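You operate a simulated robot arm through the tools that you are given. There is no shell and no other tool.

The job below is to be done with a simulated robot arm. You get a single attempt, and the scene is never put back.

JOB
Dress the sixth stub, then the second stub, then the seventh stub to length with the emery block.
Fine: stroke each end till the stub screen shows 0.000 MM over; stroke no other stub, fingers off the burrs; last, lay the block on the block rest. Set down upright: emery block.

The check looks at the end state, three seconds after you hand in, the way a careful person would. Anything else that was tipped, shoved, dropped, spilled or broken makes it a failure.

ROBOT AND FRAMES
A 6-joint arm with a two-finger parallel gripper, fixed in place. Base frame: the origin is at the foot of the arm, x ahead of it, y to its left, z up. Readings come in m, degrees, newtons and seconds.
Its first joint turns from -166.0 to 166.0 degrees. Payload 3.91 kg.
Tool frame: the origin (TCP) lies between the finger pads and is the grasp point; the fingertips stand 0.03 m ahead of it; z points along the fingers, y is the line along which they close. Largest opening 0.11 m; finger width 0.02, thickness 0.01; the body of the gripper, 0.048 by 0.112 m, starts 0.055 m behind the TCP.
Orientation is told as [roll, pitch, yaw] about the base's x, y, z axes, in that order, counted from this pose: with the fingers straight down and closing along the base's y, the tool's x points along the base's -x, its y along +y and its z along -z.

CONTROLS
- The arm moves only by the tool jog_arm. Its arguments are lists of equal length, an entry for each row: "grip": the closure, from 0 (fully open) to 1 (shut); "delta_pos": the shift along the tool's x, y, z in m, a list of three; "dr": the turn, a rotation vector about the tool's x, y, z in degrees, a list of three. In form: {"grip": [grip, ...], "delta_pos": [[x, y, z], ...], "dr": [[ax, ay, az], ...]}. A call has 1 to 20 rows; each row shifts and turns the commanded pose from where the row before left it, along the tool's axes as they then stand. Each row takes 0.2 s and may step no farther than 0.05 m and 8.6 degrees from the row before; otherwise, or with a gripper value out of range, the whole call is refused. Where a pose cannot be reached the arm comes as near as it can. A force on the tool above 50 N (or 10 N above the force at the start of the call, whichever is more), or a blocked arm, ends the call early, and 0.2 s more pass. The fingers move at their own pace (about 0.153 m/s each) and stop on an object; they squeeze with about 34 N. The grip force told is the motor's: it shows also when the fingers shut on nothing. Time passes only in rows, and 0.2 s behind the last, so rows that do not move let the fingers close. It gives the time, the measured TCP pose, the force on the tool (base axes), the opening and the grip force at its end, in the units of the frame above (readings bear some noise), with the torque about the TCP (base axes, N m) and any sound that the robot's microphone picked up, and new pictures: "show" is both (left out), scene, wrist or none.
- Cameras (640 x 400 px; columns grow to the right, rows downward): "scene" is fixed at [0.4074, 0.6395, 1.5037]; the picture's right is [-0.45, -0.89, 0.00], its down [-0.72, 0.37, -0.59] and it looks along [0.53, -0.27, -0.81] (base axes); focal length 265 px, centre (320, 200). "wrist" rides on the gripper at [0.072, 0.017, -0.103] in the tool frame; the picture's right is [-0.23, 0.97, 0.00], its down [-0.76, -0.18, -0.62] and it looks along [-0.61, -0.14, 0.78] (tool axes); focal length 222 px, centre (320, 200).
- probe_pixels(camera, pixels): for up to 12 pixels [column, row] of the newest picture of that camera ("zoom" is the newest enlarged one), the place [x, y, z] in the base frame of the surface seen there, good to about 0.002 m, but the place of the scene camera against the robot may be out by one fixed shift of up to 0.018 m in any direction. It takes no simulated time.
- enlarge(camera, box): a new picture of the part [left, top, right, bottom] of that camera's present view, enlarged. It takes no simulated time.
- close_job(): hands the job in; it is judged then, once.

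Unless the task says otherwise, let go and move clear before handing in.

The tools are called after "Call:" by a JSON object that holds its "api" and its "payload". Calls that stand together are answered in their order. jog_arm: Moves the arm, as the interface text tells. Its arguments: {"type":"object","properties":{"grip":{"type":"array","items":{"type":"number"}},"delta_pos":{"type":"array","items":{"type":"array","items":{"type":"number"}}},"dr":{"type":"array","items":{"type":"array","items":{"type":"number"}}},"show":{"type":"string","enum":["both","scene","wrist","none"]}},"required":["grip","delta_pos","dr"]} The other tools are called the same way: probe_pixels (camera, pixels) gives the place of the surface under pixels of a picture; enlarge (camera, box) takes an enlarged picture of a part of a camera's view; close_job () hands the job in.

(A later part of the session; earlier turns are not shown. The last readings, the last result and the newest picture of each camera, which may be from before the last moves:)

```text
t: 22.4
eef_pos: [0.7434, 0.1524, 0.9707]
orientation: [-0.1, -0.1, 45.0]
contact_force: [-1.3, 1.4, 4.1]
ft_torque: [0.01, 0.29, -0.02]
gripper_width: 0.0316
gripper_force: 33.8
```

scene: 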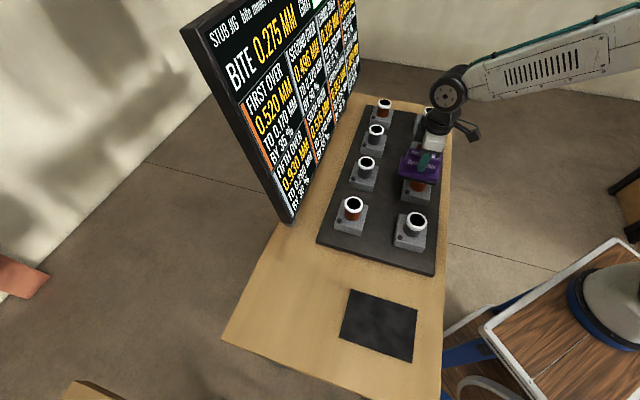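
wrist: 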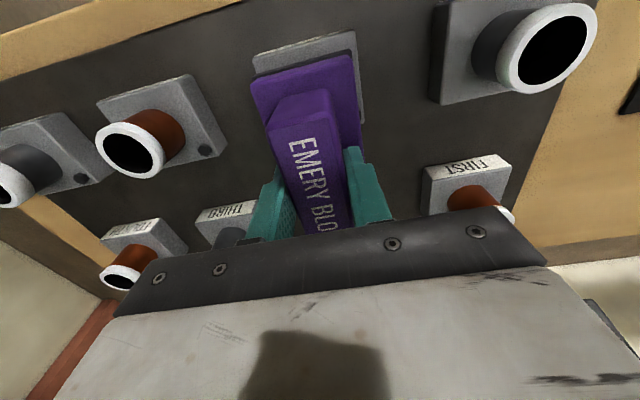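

Contact: the force rose by about 6 N at z 0.971. Now sliding 20 mm along the block's length toward the robot, then checking the screen.

Call:
{"api": "jog_arm", "payload": {"grip": [1, 1, 1, 1, 1], "delta_pos": [[0.006, 0, 0], [0.006, 0, 0], [0.006, 0, 0], [0.006, 0, 0], [0, 0, 0]], "dr": [[0, 0, 0], [0, 0, 0], [0, 0, 0], [0, 0, 0], [0, 0, 0]], "show": "scene"}}

Call:
{"api": "enlarge", "payload": {"camera": "scene", "box": [280, 40, 370, 150]}}

Call:
{"api": "enlarge", "payload": {"camera": "scene", "box": [200, 0, 330, 80]}}

Call:
{"api": "enlarge", "payload": {"camera": "scene", "box": [395, 140, 445, 200]}}

```text
t: 23.6
eef_pos: [0.7255, 0.1349, 0.9734]
orientation: [-0.1, -0.3, 45.1]
contact_force: [8.9, 6.8, 25.8]
ft_torque: [0.42, -0.13, -0.11]
gripper_width: 0.0316
gripper_force: 34.0
```

scene: 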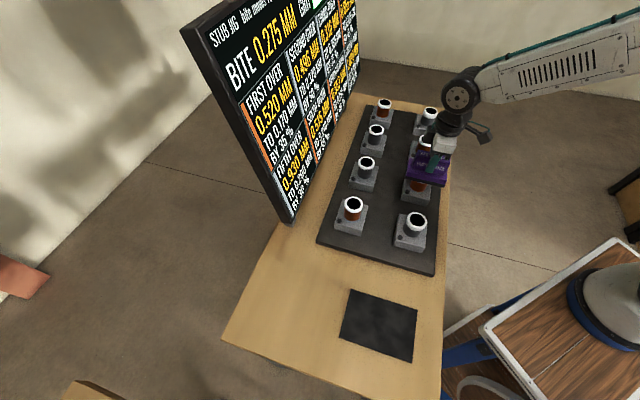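

```text
3.64 times, centred on (325, 95) of scene
```

zoom: 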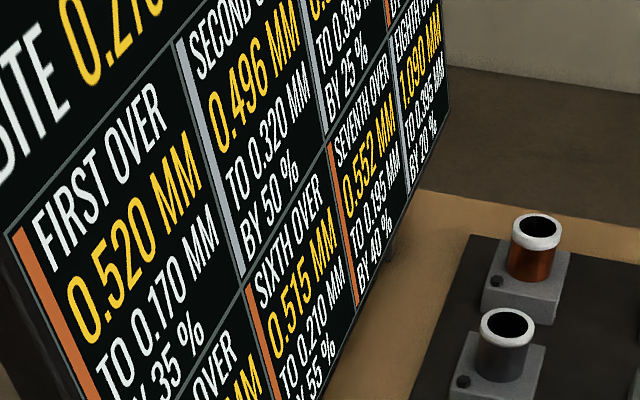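

```text
4.92 times, centred on (265, 40) of scene
```

zoom: 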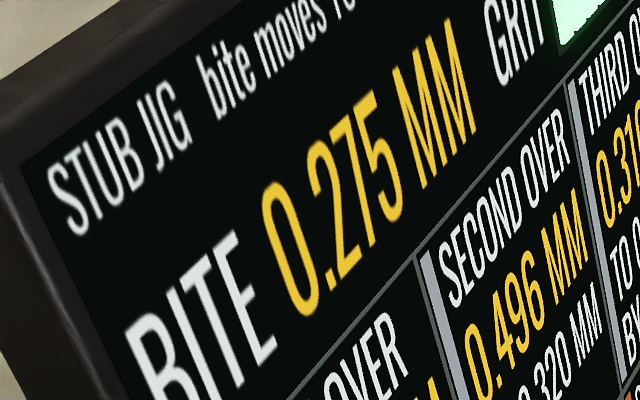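

```text
6.67 times, centred on (420, 170) of scene
```

zoom: 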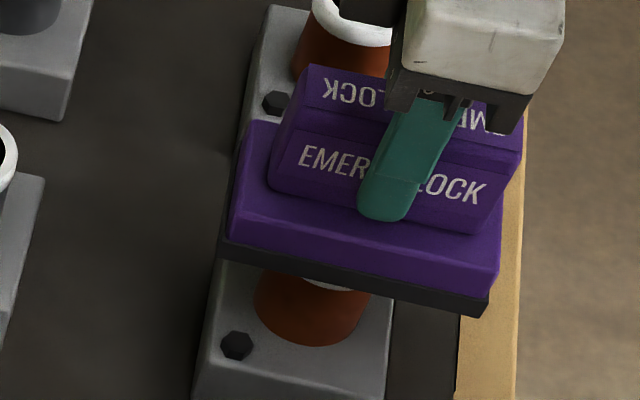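

The block slid about 25 mm but pressing rose to 26 N and the screen still shows SIXTH 0.515 / BITE 0.275, so no stroke has registered yet. I'll ease the pressure by 1.5 mm and continue the same pass another 18 mm.

Call:
{"api": "jog_arm", "payload": {"grip": [1, 1, 1, 1, 1], "delta_pos": [[0.003, 0, -0.0015], [0.006, 0, 0], [0.006, 0, 0], [0.004, 0, 0], [0, 0, 0]], "dr": [[0, 0, 0], [0, 0, 0], [0, 0, 0], [0, 0, 0], [0, 0, 0]], "show": "both"}}

Call:
{"api": "enlarge", "payload": {"camera": "scene", "box": [280, 40, 370, 150]}}

Call:
{"api": "enlarge", "payload": {"camera": "scene", "box": [395, 140, 445, 200]}}

```text
t: 24.8
eef_pos: [0.7144, 0.1208, 0.9719]
orientation: [-0.1, -0.1, 45.1]
contact_force: [2.8, 3.4, 13.1]
ft_torque: [0.44, -0.26, -0.05]
gripper_width: 0.0315
gripper_force: 34.0
```

scene: 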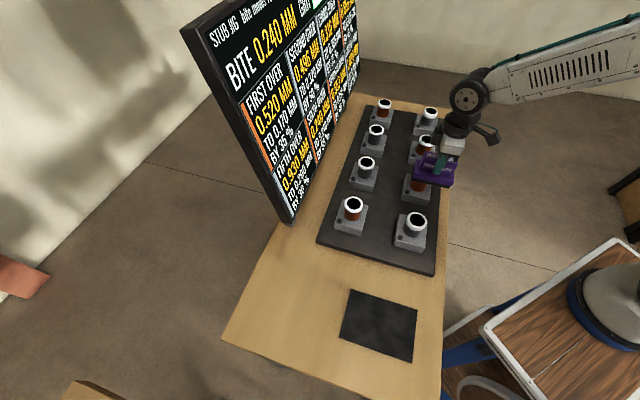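
wrist: 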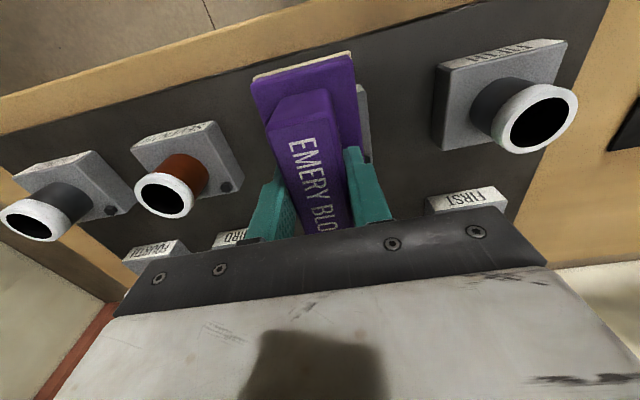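

```text
3.64 times, centred on (325, 95) of scene
```

zoom: 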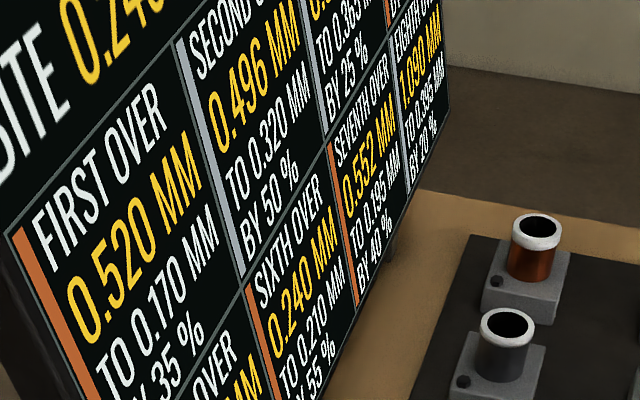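

```text
6.67 times, centred on (420, 170) of scene
```

zoom: 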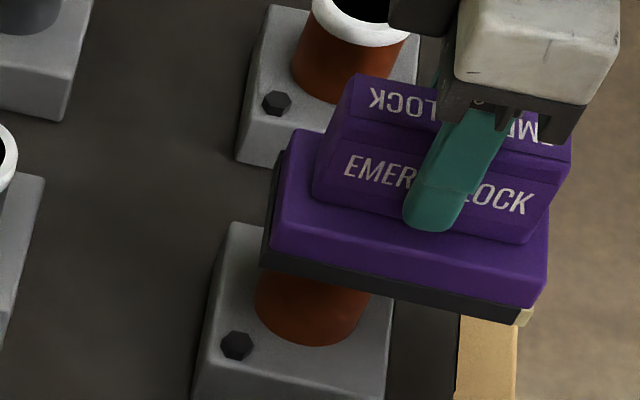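

The screen now shows SIXTH 0.240 and BITE 0.240, exactly as predicted for one stroke. I'll lift clear right away and inspect.

Call:
{"api": "jog_arm", "payload": {"grip": [1, 1, 1], "delta_pos": [[0, 0, -0.006], [0, 0, -0.02], [0, 0, 0]], "dr": [[0, 0, 0], [0, 0, 0], [0, 0, 0]], "show": "both"}}

Call:
{"api": "enlarge", "payload": {"camera": "scene", "box": [280, 40, 370, 150]}}

Call:
{"api": "enlarge", "payload": {"camera": "scene", "box": [395, 140, 465, 200]}}

Call:
{"api": "enlarge", "payload": {"camera": "wrist", "box": [220, 20, 400, 240]}}

```text
t: 25.6
eef_pos: [0.7118, 0.1211, 0.9973]
orientation: [0.0, -0.1, 45.1]
contact_force: [-0.1, -0.4, -1.6]
ft_torque: [0.01, 0.0, -0.05]
gripper_width: 0.0316
gripper_force: 33.8
```

scene: 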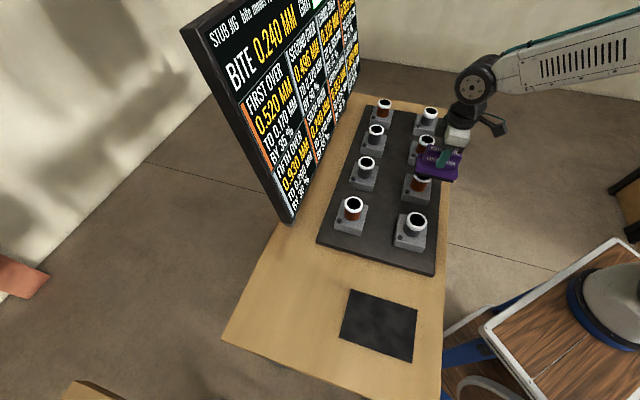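
wrist: 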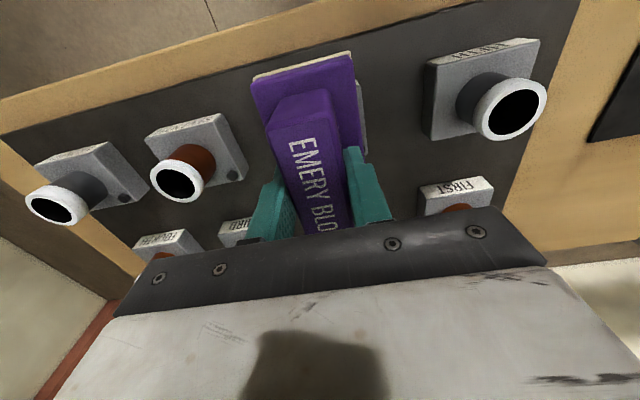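

```text
3.64 times, centred on (325, 95) of scene
```

zoom: 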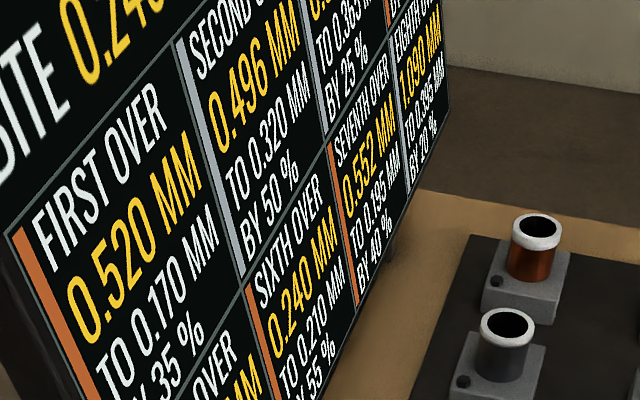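

```text
6.67 times, centred on (430, 170) of scene
```

zoom: 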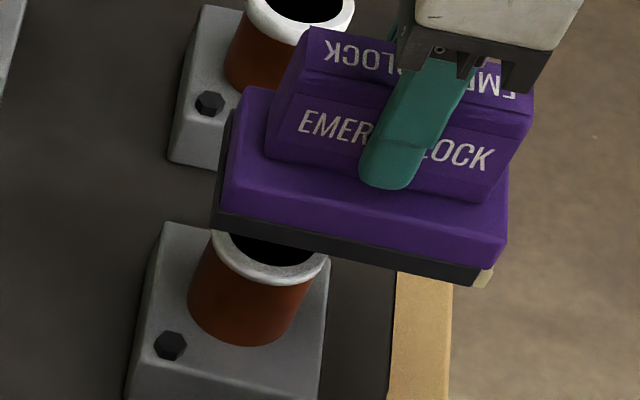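

```text
1.82 times, centred on (310, 130) of wrist
```

zoom: 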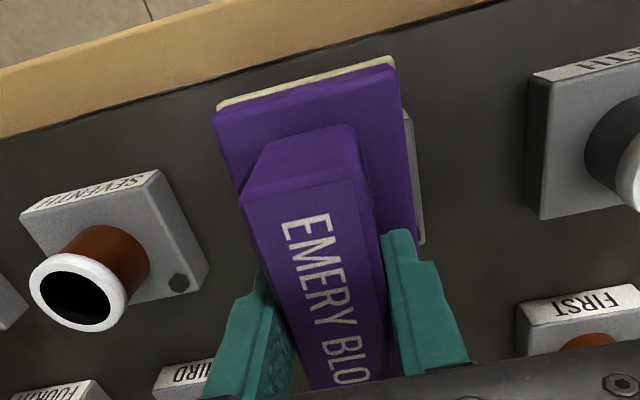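

The stub count held at 0.240 after lifting. A cream strip is now visible at the robot-side end of the block's bottom (wrist zoom about (305,85), scene zoom (483,278)); I'll look closer at it before going on.

Call:
{"api": "enlarge", "payload": {"camera": "wrist", "box": [245, 45, 365, 90]}}

Call:
{"api": "probe_pixels", "payload": {"camera": "wrist", "pixels": [[300, 66], [270, 75], [345, 54], [300, 72], [256, 90], [350, 65]]}}

Call:
{"api": "enlarge", "payload": {"camera": "scene", "box": [440, 165, 470, 195]}}

Call:
{"api": "enlarge", "payload": {"camera": "scene", "box": [400, 160, 440, 190]}}

```text
5.33 times, centred on (305, 68) of wrist
```

zoom: 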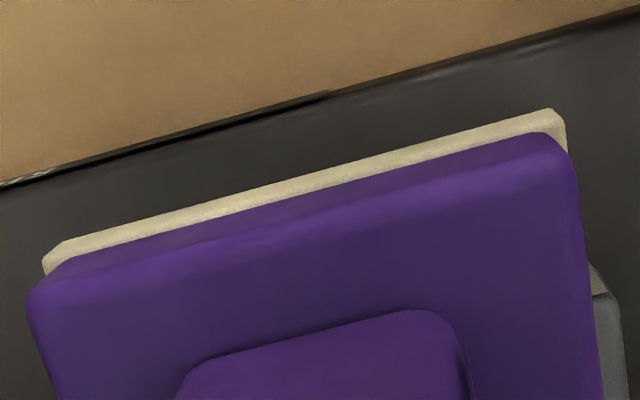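

```text
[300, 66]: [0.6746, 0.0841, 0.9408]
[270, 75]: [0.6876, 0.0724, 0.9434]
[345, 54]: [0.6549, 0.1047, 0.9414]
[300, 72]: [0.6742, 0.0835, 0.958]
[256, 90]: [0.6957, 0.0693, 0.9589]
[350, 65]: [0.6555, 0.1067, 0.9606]
```

```text
13.33 times, centred on (455, 180) of scene
```

zoom: 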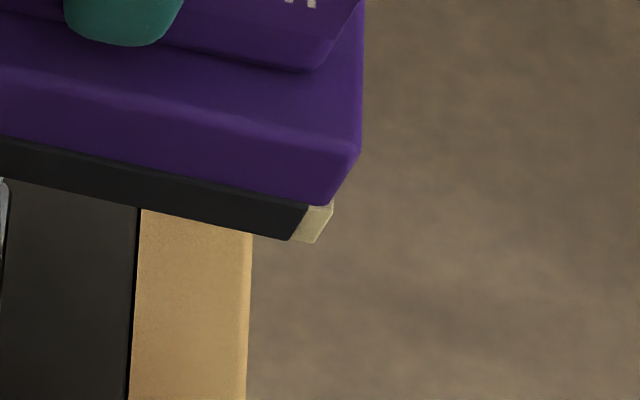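

```text
13.33 times, centred on (420, 175) of scene
```

zoom: 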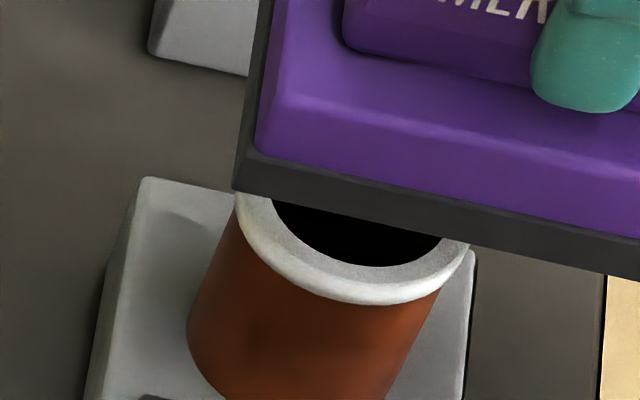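

The cream strip is the block's worn grit (about 6–7 mm at the robot end), matching the GRIT gauge, so I should keep travel and pressure modest. I'll return to the start offset (about +16 mm) above the sixth stub and lower to just above contact for its second stroke.

Call:
{"api": "jog_arm", "payload": {"grip": [1, 1, 1, 1, 1], "delta_pos": [[-0.02, 0, 0], [-0.0216, 0, 0], [0, 0, 0.015], [0, 0, 0.007], [0, 0, 0]], "dr": [[0, 0, 0], [0, 0, 0], [0, 0, 0], [0, 0, 0], [0, 0, 0]], "show": "none"}}

```text
t: 26.8
eef_pos: [0.7418, 0.1522, 0.9752]
orientation: [0.0, -0.2, 45.2]
contact_force: [0.4, -0.5, -2.1]
ft_torque: [0.0, 0.0, -0.03]
gripper_width: 0.0318
gripper_force: 33.7
```

At o ≈ +17.6 mm, z 0.975, no contact. Lowering 3 mm in two small steps and reading the force.

Call:
{"api": "jog_arm", "payload": {"grip": [1, 1, 1, 1], "delta_pos": [[0, 0, 0.0015], [0, 0, 0.001], [0, 0, 0.0005], [0, 0, 0]], "dr": [[0, 0, 0], [0, 0, 0], [0, 0, 0], [0, 0, 0]], "show": "none"}}

```text
t: 27.8
eef_pos: [0.7424, 0.1518, 0.9735]
orientation: [0.0, -0.1, 45.1]
contact_force: [-0.5, -0.3, -1.9]
ft_torque: [-0.01, 0.0, 0.03]
gripper_width: 0.0315
gripper_force: 33.6
```

Call:
{"api": "jog_arm", "payload": {"grip": [1, 1, 1], "delta_pos": [[0, 0, 0.001], [0, 0, 0], [0, 0, 0]], "dr": [[0, 0, 0], [0, 0, 0], [0, 0, 0]], "show": "none"}}

```text
t: 28.6
eef_pos: [0.743, 0.1509, 0.9714]
orientation: [0.0, -0.1, 45.1]
contact_force: [0.6, 0.1, -0.2]
ft_torque: [0.03, 0.05, -0.03]
gripper_width: 0.0316
gripper_force: 34.5
```

A first touch (about 2 N). I'll hold still briefly to see whether the force settles.

Call:
{"api": "jog_arm", "payload": {"grip": [1, 1], "delta_pos": [[0, 0, 0.0007], [0, 0, 0]], "dr": [[0, 0, 0], [0, 0, 0]], "show": "none"}}

```text
t: 29.2
eef_pos: [0.7439, 0.1515, 0.9726]
orientation: [0.0, -0.1, 45.1]
contact_force: [0.2, 0.1, -1.3]
ft_torque: [0.01, 0.0, 0.0]
gripper_width: 0.0316
gripper_force: 34.2
```

The force varies a little with arm wander; contact is marginal. I'll lower another 1 mm and read again.

Call:
{"api": "jog_arm", "payload": {"grip": [1, 1], "delta_pos": [[0, 0, 0.001], [0, 0, 0]], "dr": [[0, 0, 0], [0, 0, 0]], "show": "none"}}

```text
t: 29.8
eef_pos: [0.7427, 0.1515, 0.9719]
orientation: [-0.1, -0.3, 45.2]
contact_force: [1.3, 0.8, 9.8]
ft_torque: [-0.17, 0.16, 0.01]
gripper_width: 0.0319
gripper_force: 33.7
```

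About 12 N of contact now. Sliding 30 mm toward the robot and reading the screen.

Call:
{"api": "jog_arm", "payload": {"grip": [1, 1, 1, 1, 1], "delta_pos": [[0.006, 0, 0], [0.006, 0, 0], [0.006, 0, 0], [0.006, 0, 0], [0.006, 0, 0]], "dr": [[0, 0, 0], [0, 0, 0], [0, 0, 0], [0, 0, 0], [0, 0, 0]], "show": "scene"}}

Call:
{"api": "enlarge", "payload": {"camera": "scene", "box": [280, 40, 370, 150]}}

Call:
{"api": "enlarge", "payload": {"camera": "scene", "box": [395, 140, 465, 200]}}

```text
t: 31.0
eef_pos: [0.7197, 0.1289, 0.9709]
orientation: [-0.2, -0.1, 45.1]
contact_force: [5.9, 7.0, 27.1]
ft_torque: [0.33, -0.19, -0.03]
gripper_width: 0.0313
gripper_force: 34.0
```

scene: 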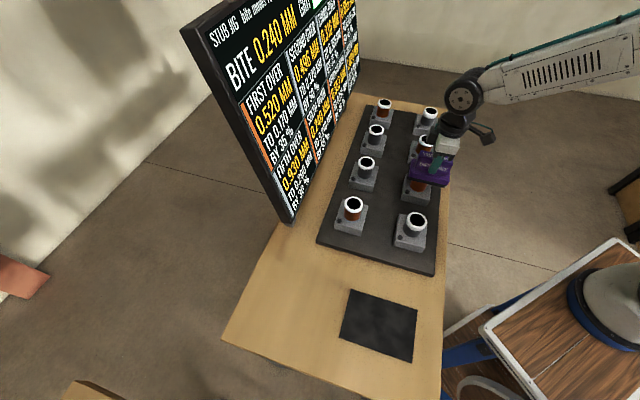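

```text
3.64 times, centred on (325, 95) of scene
```

zoom: 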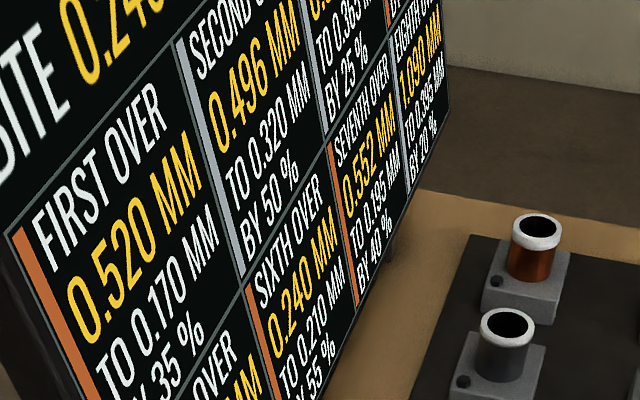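

```text
6.67 times, centred on (430, 170) of scene
```

zoom: 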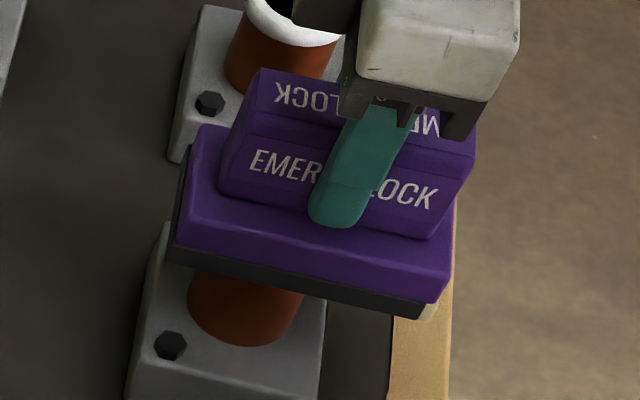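

No count yet at about 32 mm of travel, with pressing at 27 N again. As before, I'll ease 1.5 mm and continue the pass 12 mm more.

Call:
{"api": "jog_arm", "payload": {"grip": [1, 1, 1, 1], "delta_pos": [[0.003, 0, -0.0015], [0.005, 0, 0], [0.004, 0, 0], [0, 0, 0]], "dr": [[0, 0, 0], [0, 0, 0], [0, 0, 0], [0, 0, 0]], "show": "scene"}}

Call:
{"api": "enlarge", "payload": {"camera": "scene", "box": [280, 40, 370, 150]}}

Call:
{"api": "enlarge", "payload": {"camera": "scene", "box": [395, 140, 465, 200]}}

```text
t: 32.0
eef_pos: [0.7117, 0.1204, 0.971]
orientation: [0.0, 0.0, 45.1]
contact_force: [0.5, 1.6, 3.7]
ft_torque: [0.09, -0.02, -0.02]
gripper_width: 0.0315
gripper_force: 33.5
```

scene: 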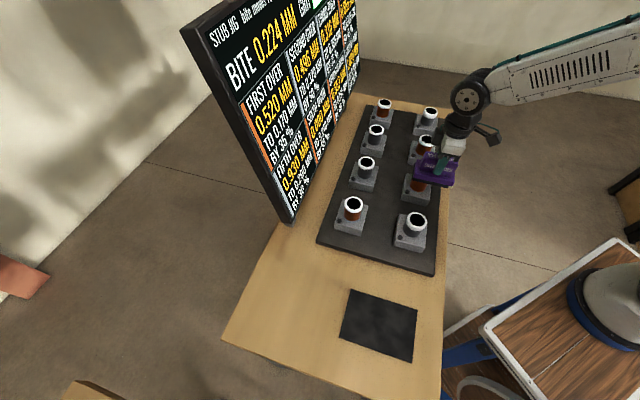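

```text
3.64 times, centred on (325, 95) of scene
```

zoom: 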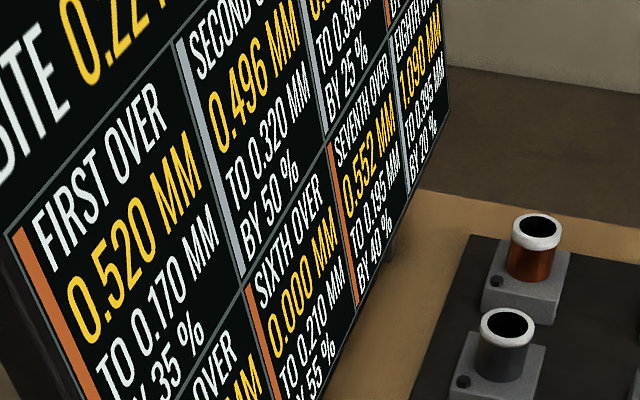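

```text
6.67 times, centred on (430, 170) of scene
```

zoom: 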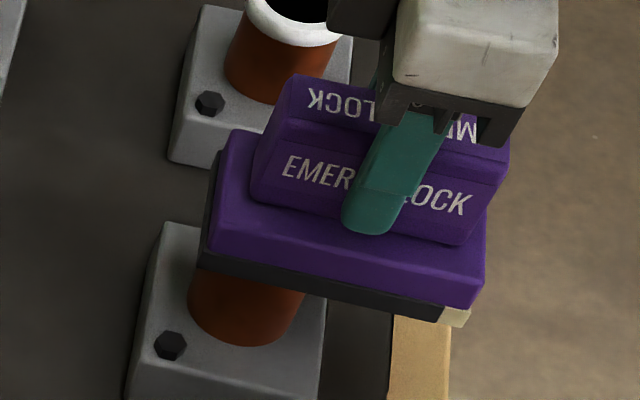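

SIXTH shows 0.000 and BITE 0.224, as planned. Lifting clear and carrying the block at height to the second stub.

Call:
{"api": "jog_arm", "payload": {"grip": [1, 1, 1, 1, 1, 1, 1, 1, 1, 1], "delta_pos": [[0, 0, -0.006], [0, 0, -0.035], [0, 0, -0.04], [-0.035, 0, 0], [-0.045, 0.001, 0], [-0.045, 0.0008, 0], [-0.045, 0, 0], [-0.0411, 0, 0], [0, 0, 0], [0, 0, 0]], "dr": [[0, 0, 0], [0, 0, 0], [0, 0, 0], [0, 0, 0], [0, 0, 0], [0, 0, 0], [0, 0, 0], [0, 0, 0], [0, 0, 0], [0, 0, 0]], "show": "both"}}

Call:
{"api": "enlarge", "payload": {"camera": "scene", "box": [280, 40, 370, 150]}}

Call:
{"api": "enlarge", "payload": {"camera": "wrist", "box": [220, 20, 400, 240]}}

```text
t: 34.2
eef_pos: [0.8611, 0.269, 1.0499]
orientation: [0.0, -0.1, 45.0]
contact_force: [-0.1, -0.4, -1.5]
ft_torque: [0.03, -0.01, -0.01]
gripper_width: 0.0319
gripper_force: 33.7
```

scene: 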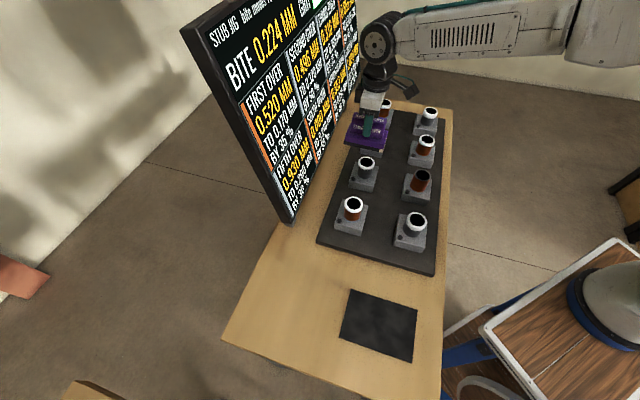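
wrist: 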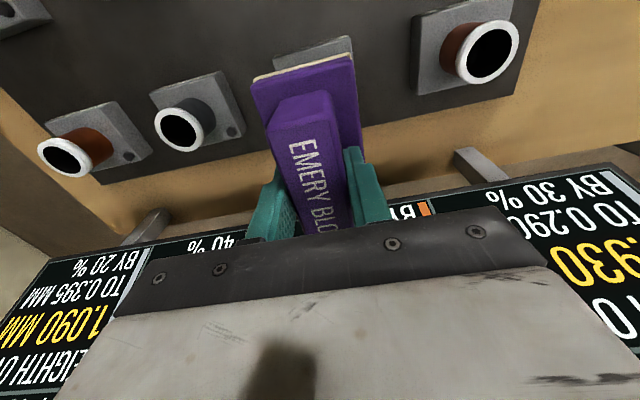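

```text
3.64 times, centred on (325, 95) of scene
```

zoom: 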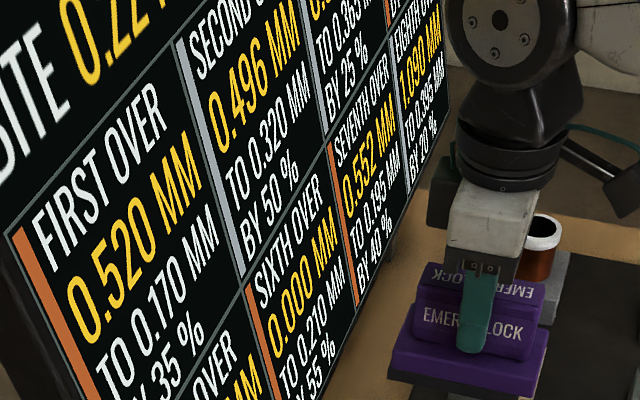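

```text
1.82 times, centred on (310, 130) of wrist
```

zoom: 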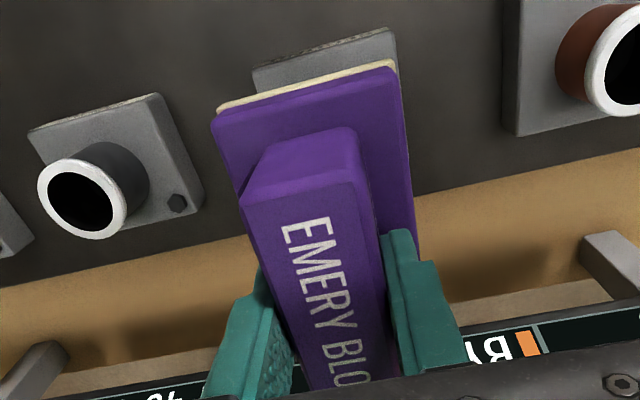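

Neighbour rings (first at (488,50), third at (179,131)) confirm the second stub is at (0.849, 0.260); I'm about 15 mm toward the screen with 2 mm lateral error. Correcting laterally and lowering to just above contact.

Call:
{"api": "jog_arm", "payload": {"grip": [1, 1, 1, 1, 1, 1], "delta_pos": [[-0.001, 0.0015, 0.02], [0, 0, 0.03], [0, 0, 0.018], [0, 0, 0.005], [0, 0, 0], [0, 0, 0]], "dr": [[0, 0, 0], [0, 0, 0], [0, 0, 0], [0, 0, 0], [0, 0, 0], [0, 0, 0]], "show": "scene"}}

Call:
{"api": "enlarge", "payload": {"camera": "scene", "box": [330, 120, 400, 190]}}

```text
t: 35.6
eef_pos: [0.8609, 0.2736, 0.9806]
orientation: [-0.1, -0.1, 45.1]
contact_force: [0.2, 0.2, -1.9]
ft_torque: [-0.01, -0.02, 0.03]
gripper_width: 0.0317
gripper_force: 33.9
```

scene: 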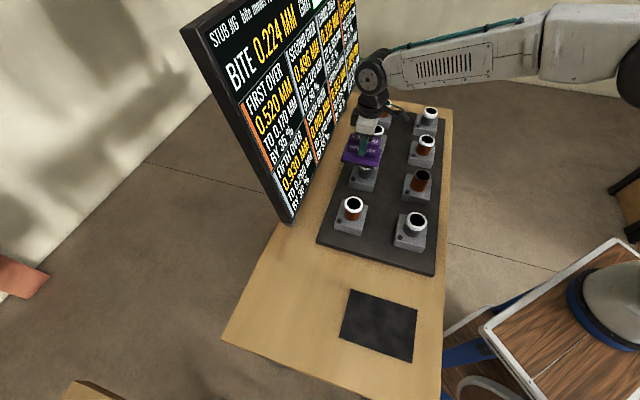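

```text
5.71 times, centred on (365, 155) of scene
```

zoom: 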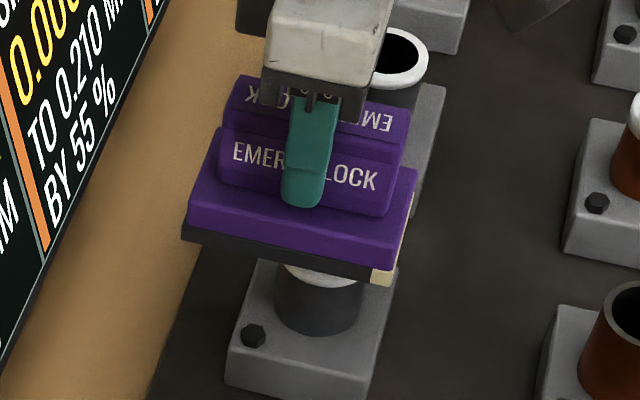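

The block hovers squarely over the second stub (scene zoom (325,280)); z 0.9806 and no contact. Lowering further in small steps.

Call:
{"api": "jog_arm", "payload": {"grip": [1, 1, 1, 1], "delta_pos": [[0, 0, 0.004], [0, 0, 0.002], [0, 0, 0], [0, 0, 0]], "dr": [[0, 0, 0], [0, 0, 0], [0, 0, 0], [0, 0, 0]], "show": "none"}}

```text
t: 36.6
eef_pos: [0.8613, 0.2725, 0.9738]
orientation: [0.0, -0.2, 45.0]
contact_force: [-0.4, -0.3, -2.1]
ft_torque: [0.03, -0.04, -0.03]
gripper_width: 0.0313
gripper_force: 33.7
```

Call:
{"api": "jog_arm", "payload": {"grip": [1, 1], "delta_pos": [[0, 0, 0.0015], [0, 0, 0]], "dr": [[0, 0, 0], [0, 0, 0]], "show": "none"}}

```text
t: 37.2
eef_pos: [0.8599, 0.2727, 0.973]
orientation: [0.1, -0.2, 45.0]
contact_force: [0.4, 0.1, -1.6]
ft_torque: [-0.01, 0.01, -0.04]
gripper_width: 0.0315
gripper_force: 34.2
```

No contact yet (-1.6 N is just the block). One more 1 mm step.

Call:
{"api": "jog_arm", "payload": {"grip": [1, 1], "delta_pos": [[0, 0, 0.001], [0, 0, 0]], "dr": [[0, 0, 0], [0, 0, 0]], "show": "none"}}

```text
t: 37.8
eef_pos: [0.8582, 0.2735, 0.9703]
orientation: [0.0, -0.1, 45.1]
contact_force: [-0.7, -1.1, -1.8]
ft_torque: [0.02, 0.0, 0.02]
gripper_width: 0.0319
gripper_force: 33.9
```

Call:
{"api": "jog_arm", "payload": {"grip": [1, 1], "delta_pos": [[0, 0, 0.001], [0, 0, 0]], "dr": [[0, 0, 0], [0, 0, 0]], "show": "scene"}}

Call:
{"api": "enlarge", "payload": {"camera": "scene", "box": [330, 120, 400, 190]}}

```text
t: 38.4
eef_pos: [0.8592, 0.2736, 0.9705]
orientation: [-0.1, -0.1, 45.0]
contact_force: [-0.6, -0.1, 1.1]
ft_torque: [-0.11, 0.09, 0.03]
gripper_width: 0.0317
gripper_force: 33.8
```

scene: 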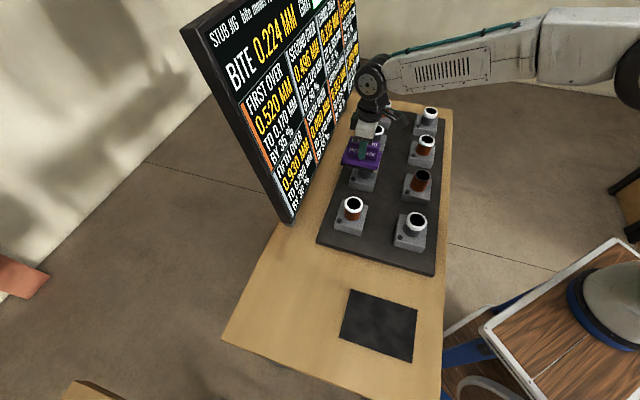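

```text
5.71 times, centred on (365, 155) of scene
```

zoom: 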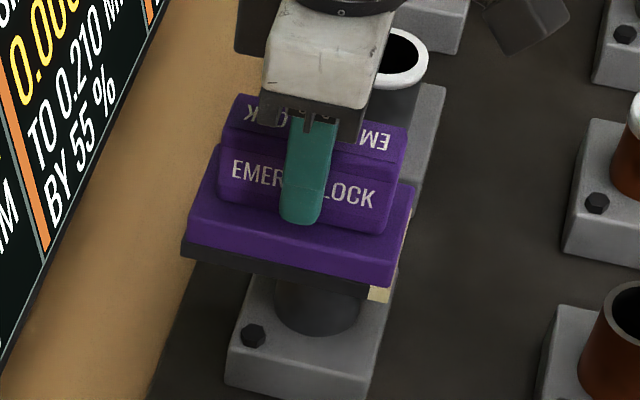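

Light contact (about 3 N). Sliding 30 mm toward the robot with a small lateral correction, then reading the screen.

Call:
{"api": "jog_arm", "payload": {"grip": [1, 1, 1, 1, 1], "delta_pos": [[0.006, 0, 0.0004], [0.006, -0.0005, 0], [0.006, -0.0005, 0], [0.006, 0, 0], [0.006, 0, 0]], "dr": [[0, 0, 0], [0, 0, 0], [0, 0, 0], [0, 0, 0], [0, 0, 0]], "show": "scene"}}

Call:
{"api": "enlarge", "payload": {"camera": "scene", "box": [280, 20, 370, 130]}}

Call:
{"api": "enlarge", "payload": {"camera": "scene", "box": [330, 120, 400, 190]}}

```text
t: 39.6
eef_pos: [0.839, 0.2501, 0.9705]
orientation: [-0.1, -0.3, 45.1]
contact_force: [4.1, 4.6, 15.0]
ft_torque: [0.21, -0.13, 0.02]
gripper_width: 0.0314
gripper_force: 33.7
```

scene: 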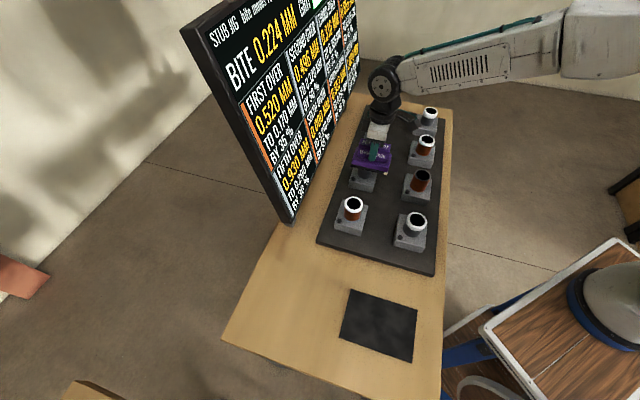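

```text
3.64 times, centred on (325, 75) of scene
```

zoom: 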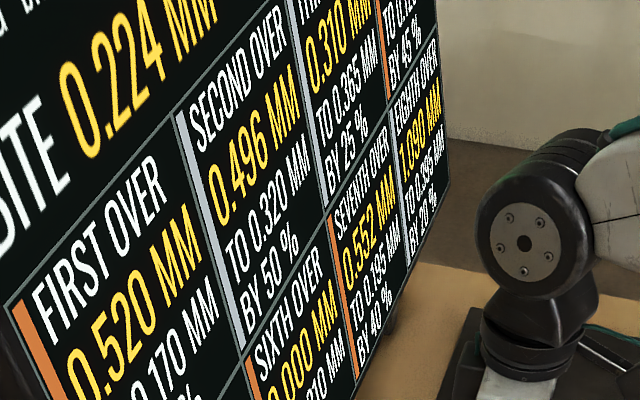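

```text
5.71 times, centred on (365, 155) of scene
```

zoom: 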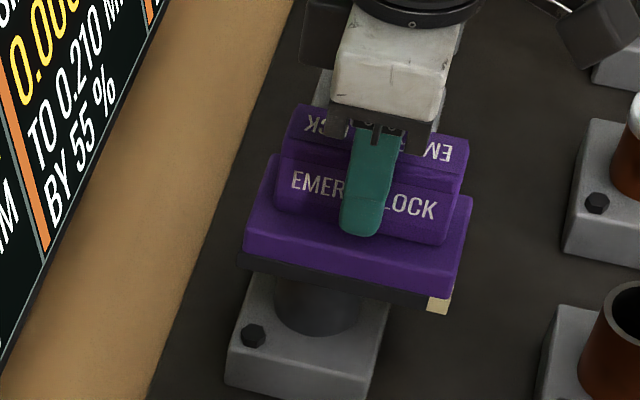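

About 31 mm of travel at 15 N with SECOND still 0.496. Continuing 12 mm with a slight ease.

Call:
{"api": "jog_arm", "payload": {"grip": [1, 1, 1, 1], "delta_pos": [[0.004, 0, -0.0005], [0.004, 0, 0], [0.004, 0, 0], [0, 0, 0]], "dr": [[0, 0, 0], [0, 0, 0], [0, 0, 0], [0, 0, 0]], "show": "scene"}}

Call:
{"api": "enlarge", "payload": {"camera": "scene", "box": [280, 20, 370, 130]}}

Call:
{"api": "enlarge", "payload": {"camera": "scene", "box": [330, 120, 400, 190]}}

```text
t: 40.6
eef_pos: [0.8295, 0.2431, 0.9703]
orientation: [-0.1, -0.1, 45.1]
contact_force: [4.1, 3.6, 13.4]
ft_torque: [0.32, -0.28, -0.01]
gripper_width: 0.0317
gripper_force: 34.3
```

scene: 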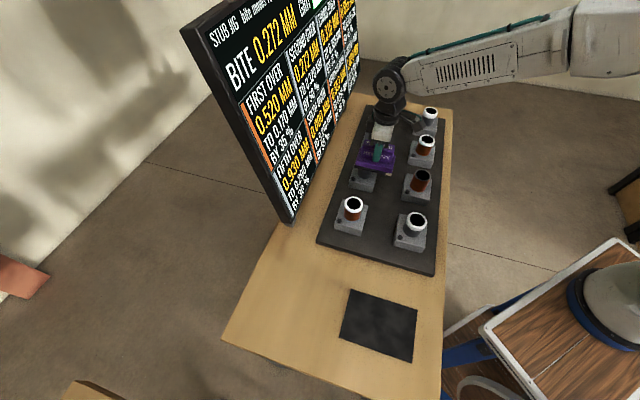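

```text
3.64 times, centred on (325, 75) of scene
```

zoom: 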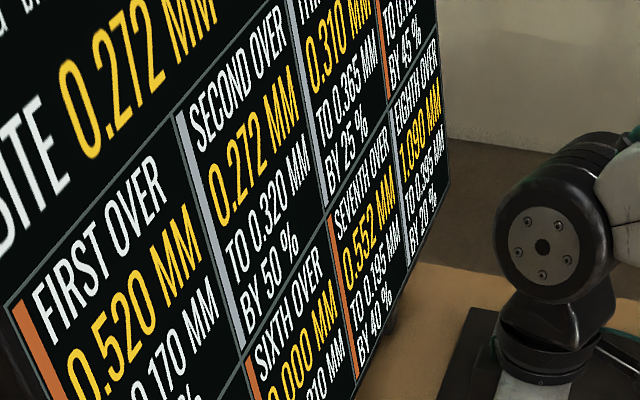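

```text
5.71 times, centred on (365, 155) of scene
```

zoom: 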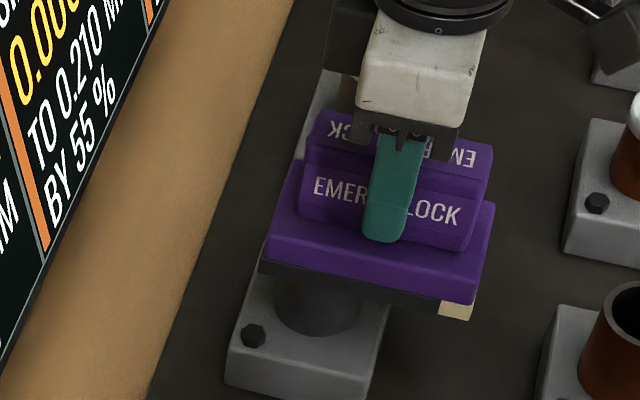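

SECOND is 0.272 and BITE 0.272, exactly as planned. Lifting off, returning to the start offset and lowering to near contact for its second stroke.

Call:
{"api": "jog_arm", "payload": {"grip": [1, 1, 1, 1, 1, 1, 1], "delta_pos": [[0, 0, -0.006], [0, 0, -0.014], [-0.02, 0, 0], [-0.0215, -0.0005, 0], [0, 0, 0.012], [0, 0, 0.006], [0, 0, 0]], "dr": [[0, 0, 0], [0, 0, 0], [0, 0, 0], [0, 0, 0], [0, 0, 0], [0, 0, 0], [0, 0, 0]], "show": "scene"}}

Call:
{"api": "enlarge", "payload": {"camera": "scene", "box": [280, 20, 370, 130]}}

Call:
{"api": "enlarge", "payload": {"camera": "scene", "box": [330, 120, 400, 190]}}

```text
t: 42.2
eef_pos: [0.8596, 0.2718, 0.9714]
orientation: [-0.1, -0.1, 45.1]
contact_force: [0.5, 0.0, -1.8]
ft_torque: [-0.02, -0.02, -0.02]
gripper_width: 0.032
gripper_force: 33.9
```

scene: 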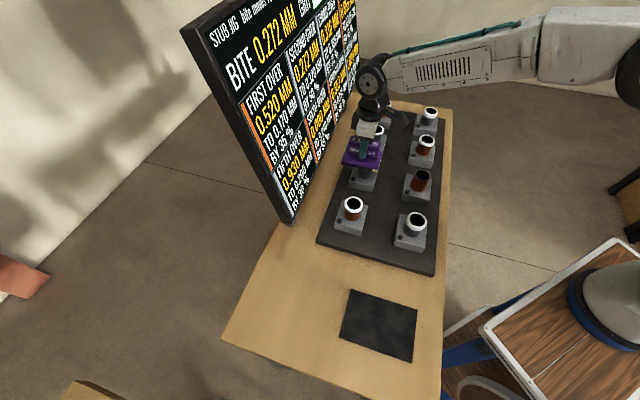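

```text
3.64 times, centred on (325, 75) of scene
```

zoom: 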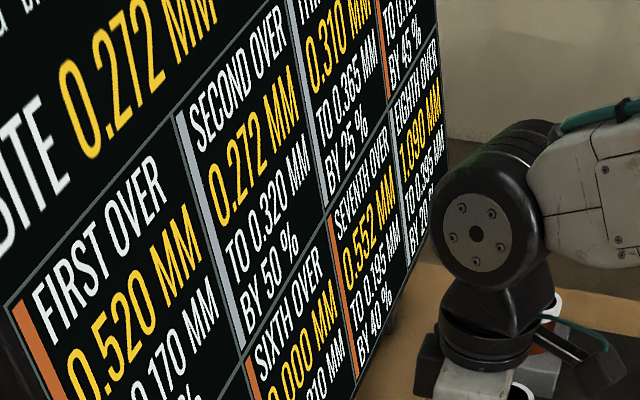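

```text
5.71 times, centred on (365, 155) of scene
```

zoom: 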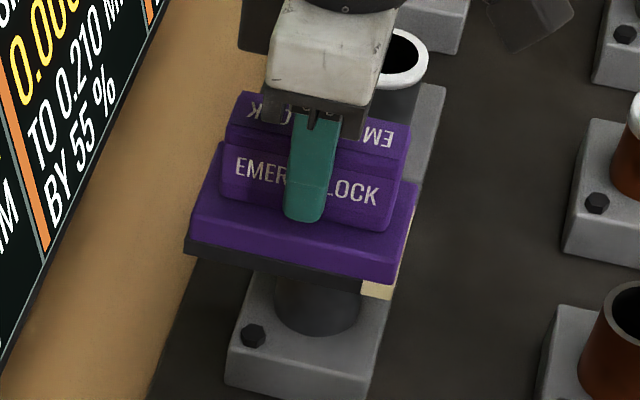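

SECOND still 0.272 and no contact yet at o ≈ +16 mm. The worn strip is about 17 mm, so I'll shift 3 mm toward the robot and lower onto the stub in small steps.

Call:
{"api": "jog_arm", "payload": {"grip": [1, 1, 1], "delta_pos": [[0.003, -0.001, 0], [0, 0, 0.001], [0, 0, 0]], "dr": [[0, 0, 0], [0, 0, 0], [0, 0, 0]], "show": "none"}}

```text
t: 43.0
eef_pos: [0.859, 0.2697, 0.9714]
orientation: [0.0, -0.1, 45.1]
contact_force: [-0.5, -0.6, -2.0]
ft_torque: [-0.03, 0.02, -0.02]
gripper_width: 0.0316
gripper_force: 34.1
```

Call:
{"api": "jog_arm", "payload": {"grip": [1, 1], "delta_pos": [[0, 0, 0.001], [0, 0, 0]], "dr": [[0, 0, 0], [0, 0, 0]], "show": "none"}}

```text
t: 43.6
eef_pos: [0.8594, 0.2683, 0.9699]
orientation: [-0.1, -0.2, 45.0]
contact_force: [0.1, -0.1, 12.0]
ft_torque: [-0.26, 0.38, 0.02]
gripper_width: 0.0313
gripper_force: 33.4
```

Contact at about 14 N. Sliding 30 mm toward the robot while easing slightly.

Call:
{"api": "jog_arm", "payload": {"grip": [1, 1, 1, 1, 1], "delta_pos": [[0.006, 0, -0.0004], [0.006, 0.0005, -0.0003], [0.006, 0.0005, 0], [0.006, 0, 0], [0.006, 0, 0]], "dr": [[0, 0, 0], [0, 0, 0], [0, 0, 0], [0, 0, 0], [0, 0, 0]], "show": "scene"}}

Call:
{"api": "enlarge", "payload": {"camera": "scene", "box": [280, 20, 370, 130]}}

Call:
{"api": "enlarge", "payload": {"camera": "scene", "box": [330, 120, 400, 190]}}

```text
t: 44.8
eef_pos: [0.8381, 0.2471, 0.9706]
orientation: [-0.1, -0.2, 45.1]
contact_force: [1.6, 2.7, 8.8]
ft_torque: [0.14, -0.09, -0.03]
gripper_width: 0.0317
gripper_force: 34.3
```

scene: 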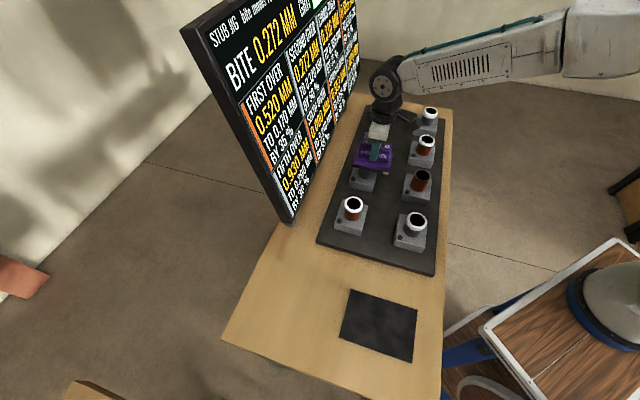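

```text
3.64 times, centred on (325, 75) of scene
```

zoom: 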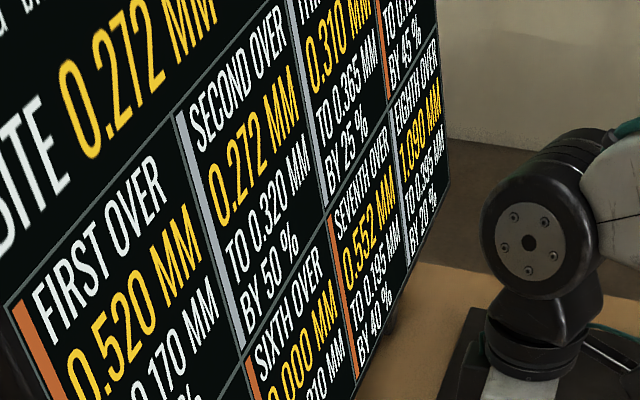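

```text
5.71 times, centred on (365, 155) of scene
```

zoom: 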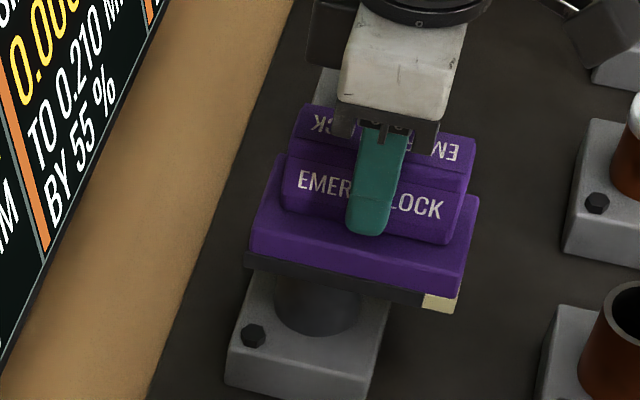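

Pressing is steady at about 11 N after 30 mm and SECOND still reads 0.272. Continuing another 12 mm.

Call:
{"api": "jog_arm", "payload": {"grip": [1, 1, 1, 1], "delta_pos": [[0.004, 0, 0], [0.004, 0, 0], [0.004, 0, 0], [0, 0, 0]], "dr": [[0, 0, 0], [0, 0, 0], [0, 0, 0], [0, 0, 0]], "show": "scene"}}

Call:
{"api": "enlarge", "payload": {"camera": "scene", "box": [280, 20, 370, 130]}}

Call:
{"api": "enlarge", "payload": {"camera": "scene", "box": [330, 120, 400, 190]}}

```text
t: 45.8
eef_pos: [0.8291, 0.24, 0.971]
orientation: [0.0, -0.1, 45.1]
contact_force: [1.8, 2.5, 9.0]
ft_torque: [0.2, -0.16, 0.0]
gripper_width: 0.0318
gripper_force: 34.2
```

scene: 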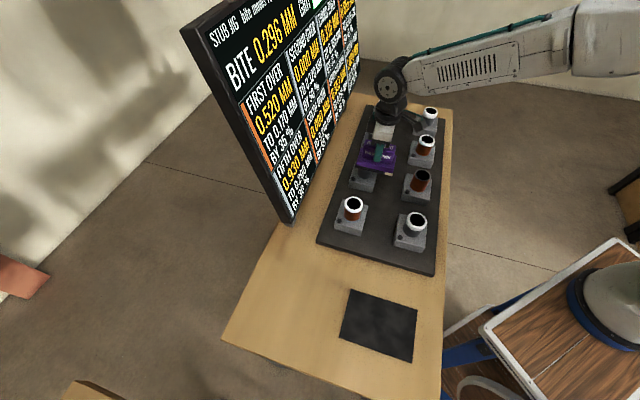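

```text
3.64 times, centred on (325, 75) of scene
```

zoom: 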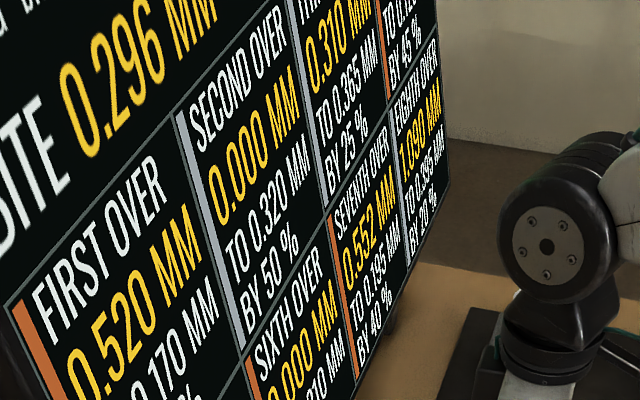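

```text
5.71 times, centred on (365, 155) of scene
```

zoom: 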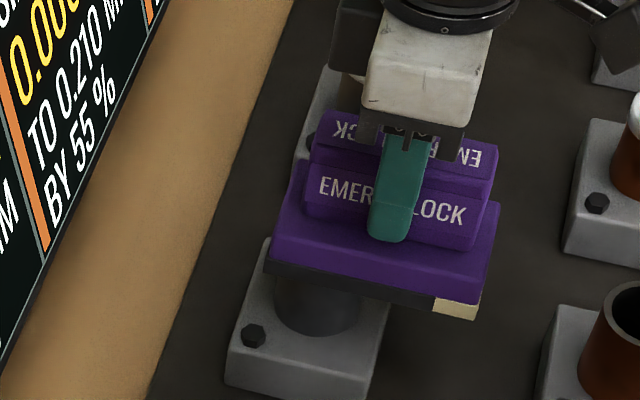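

SECOND shows 0.000 and BITE 0.296 as planned. Lifting clear and carrying the block at height to the seventh stub.

Call:
{"api": "jog_arm", "payload": {"grip": [1, 1, 1, 1, 1, 1, 1, 1, 1, 1], "delta_pos": [[0, 0, -0.006], [0, 0, -0.035], [0, 0, -0.04], [0.0258, -0.0331, 0], [0.0258, -0.0331, 0], [0.0258, -0.0331, 0], [0.0258, -0.0331, 0], [0.0257, -0.0329, 0], [0, 0, 0], [0, 0, 0]], "dr": [[0, 0, 0], [0, 0, 0], [0, 0, 0], [0, 0, 0], [0, 0, 0], [0, 0, 0], [0, 0, 0], [0, 0, 0], [0, 0, 0], [0, 0, 0]], "show": "both"}}

Call:
{"api": "enlarge", "payload": {"camera": "scene", "box": [260, 20, 370, 180]}}

Call:
{"api": "enlarge", "payload": {"camera": "wrist", "box": [100, 20, 260, 200]}}

Call:
{"api": "enlarge", "payload": {"camera": "wrist", "box": [380, 0, 560, 160]}}

```text
t: 48.0
eef_pos: [0.8534, 0.0272, 1.0518]
orientation: [0.0, -0.1, 45.2]
contact_force: [-0.4, 0.1, -1.5]
ft_torque: [-0.01, 0.03, 0.01]
gripper_width: 0.0316
gripper_force: 33.9
```

scene: 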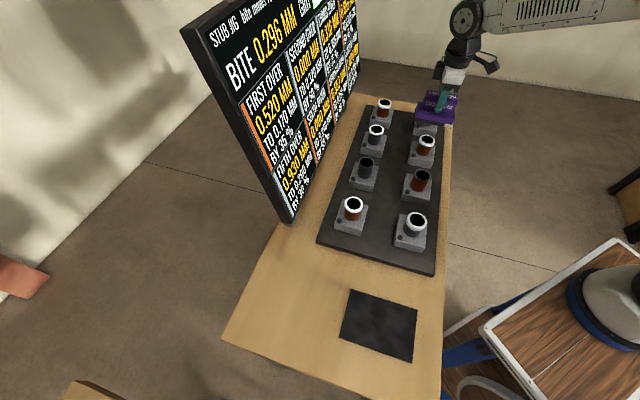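
wrist: 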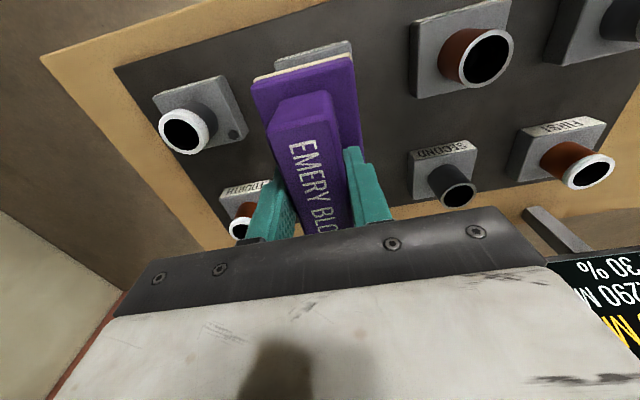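

```text
2.50 times, centred on (315, 100) of scene
```

zoom: 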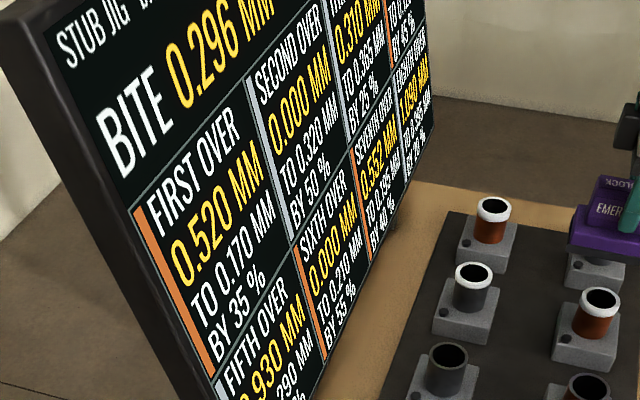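

```text
2.22 times, centred on (180, 110) of wrist
```

zoom: 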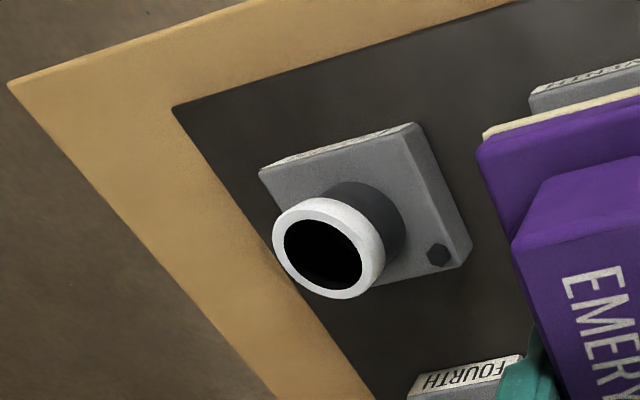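

```text
2.50 times, centred on (470, 80) of wrist
```

zoom: 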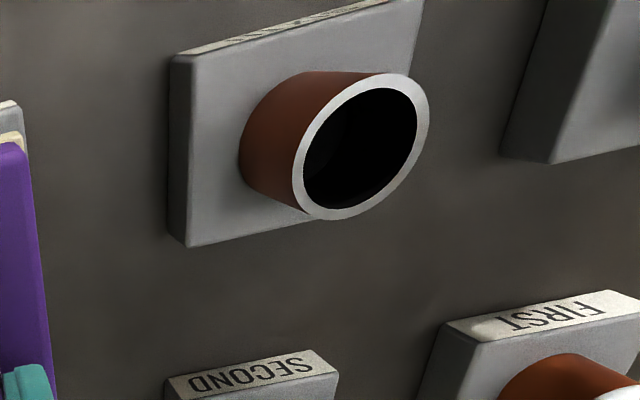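

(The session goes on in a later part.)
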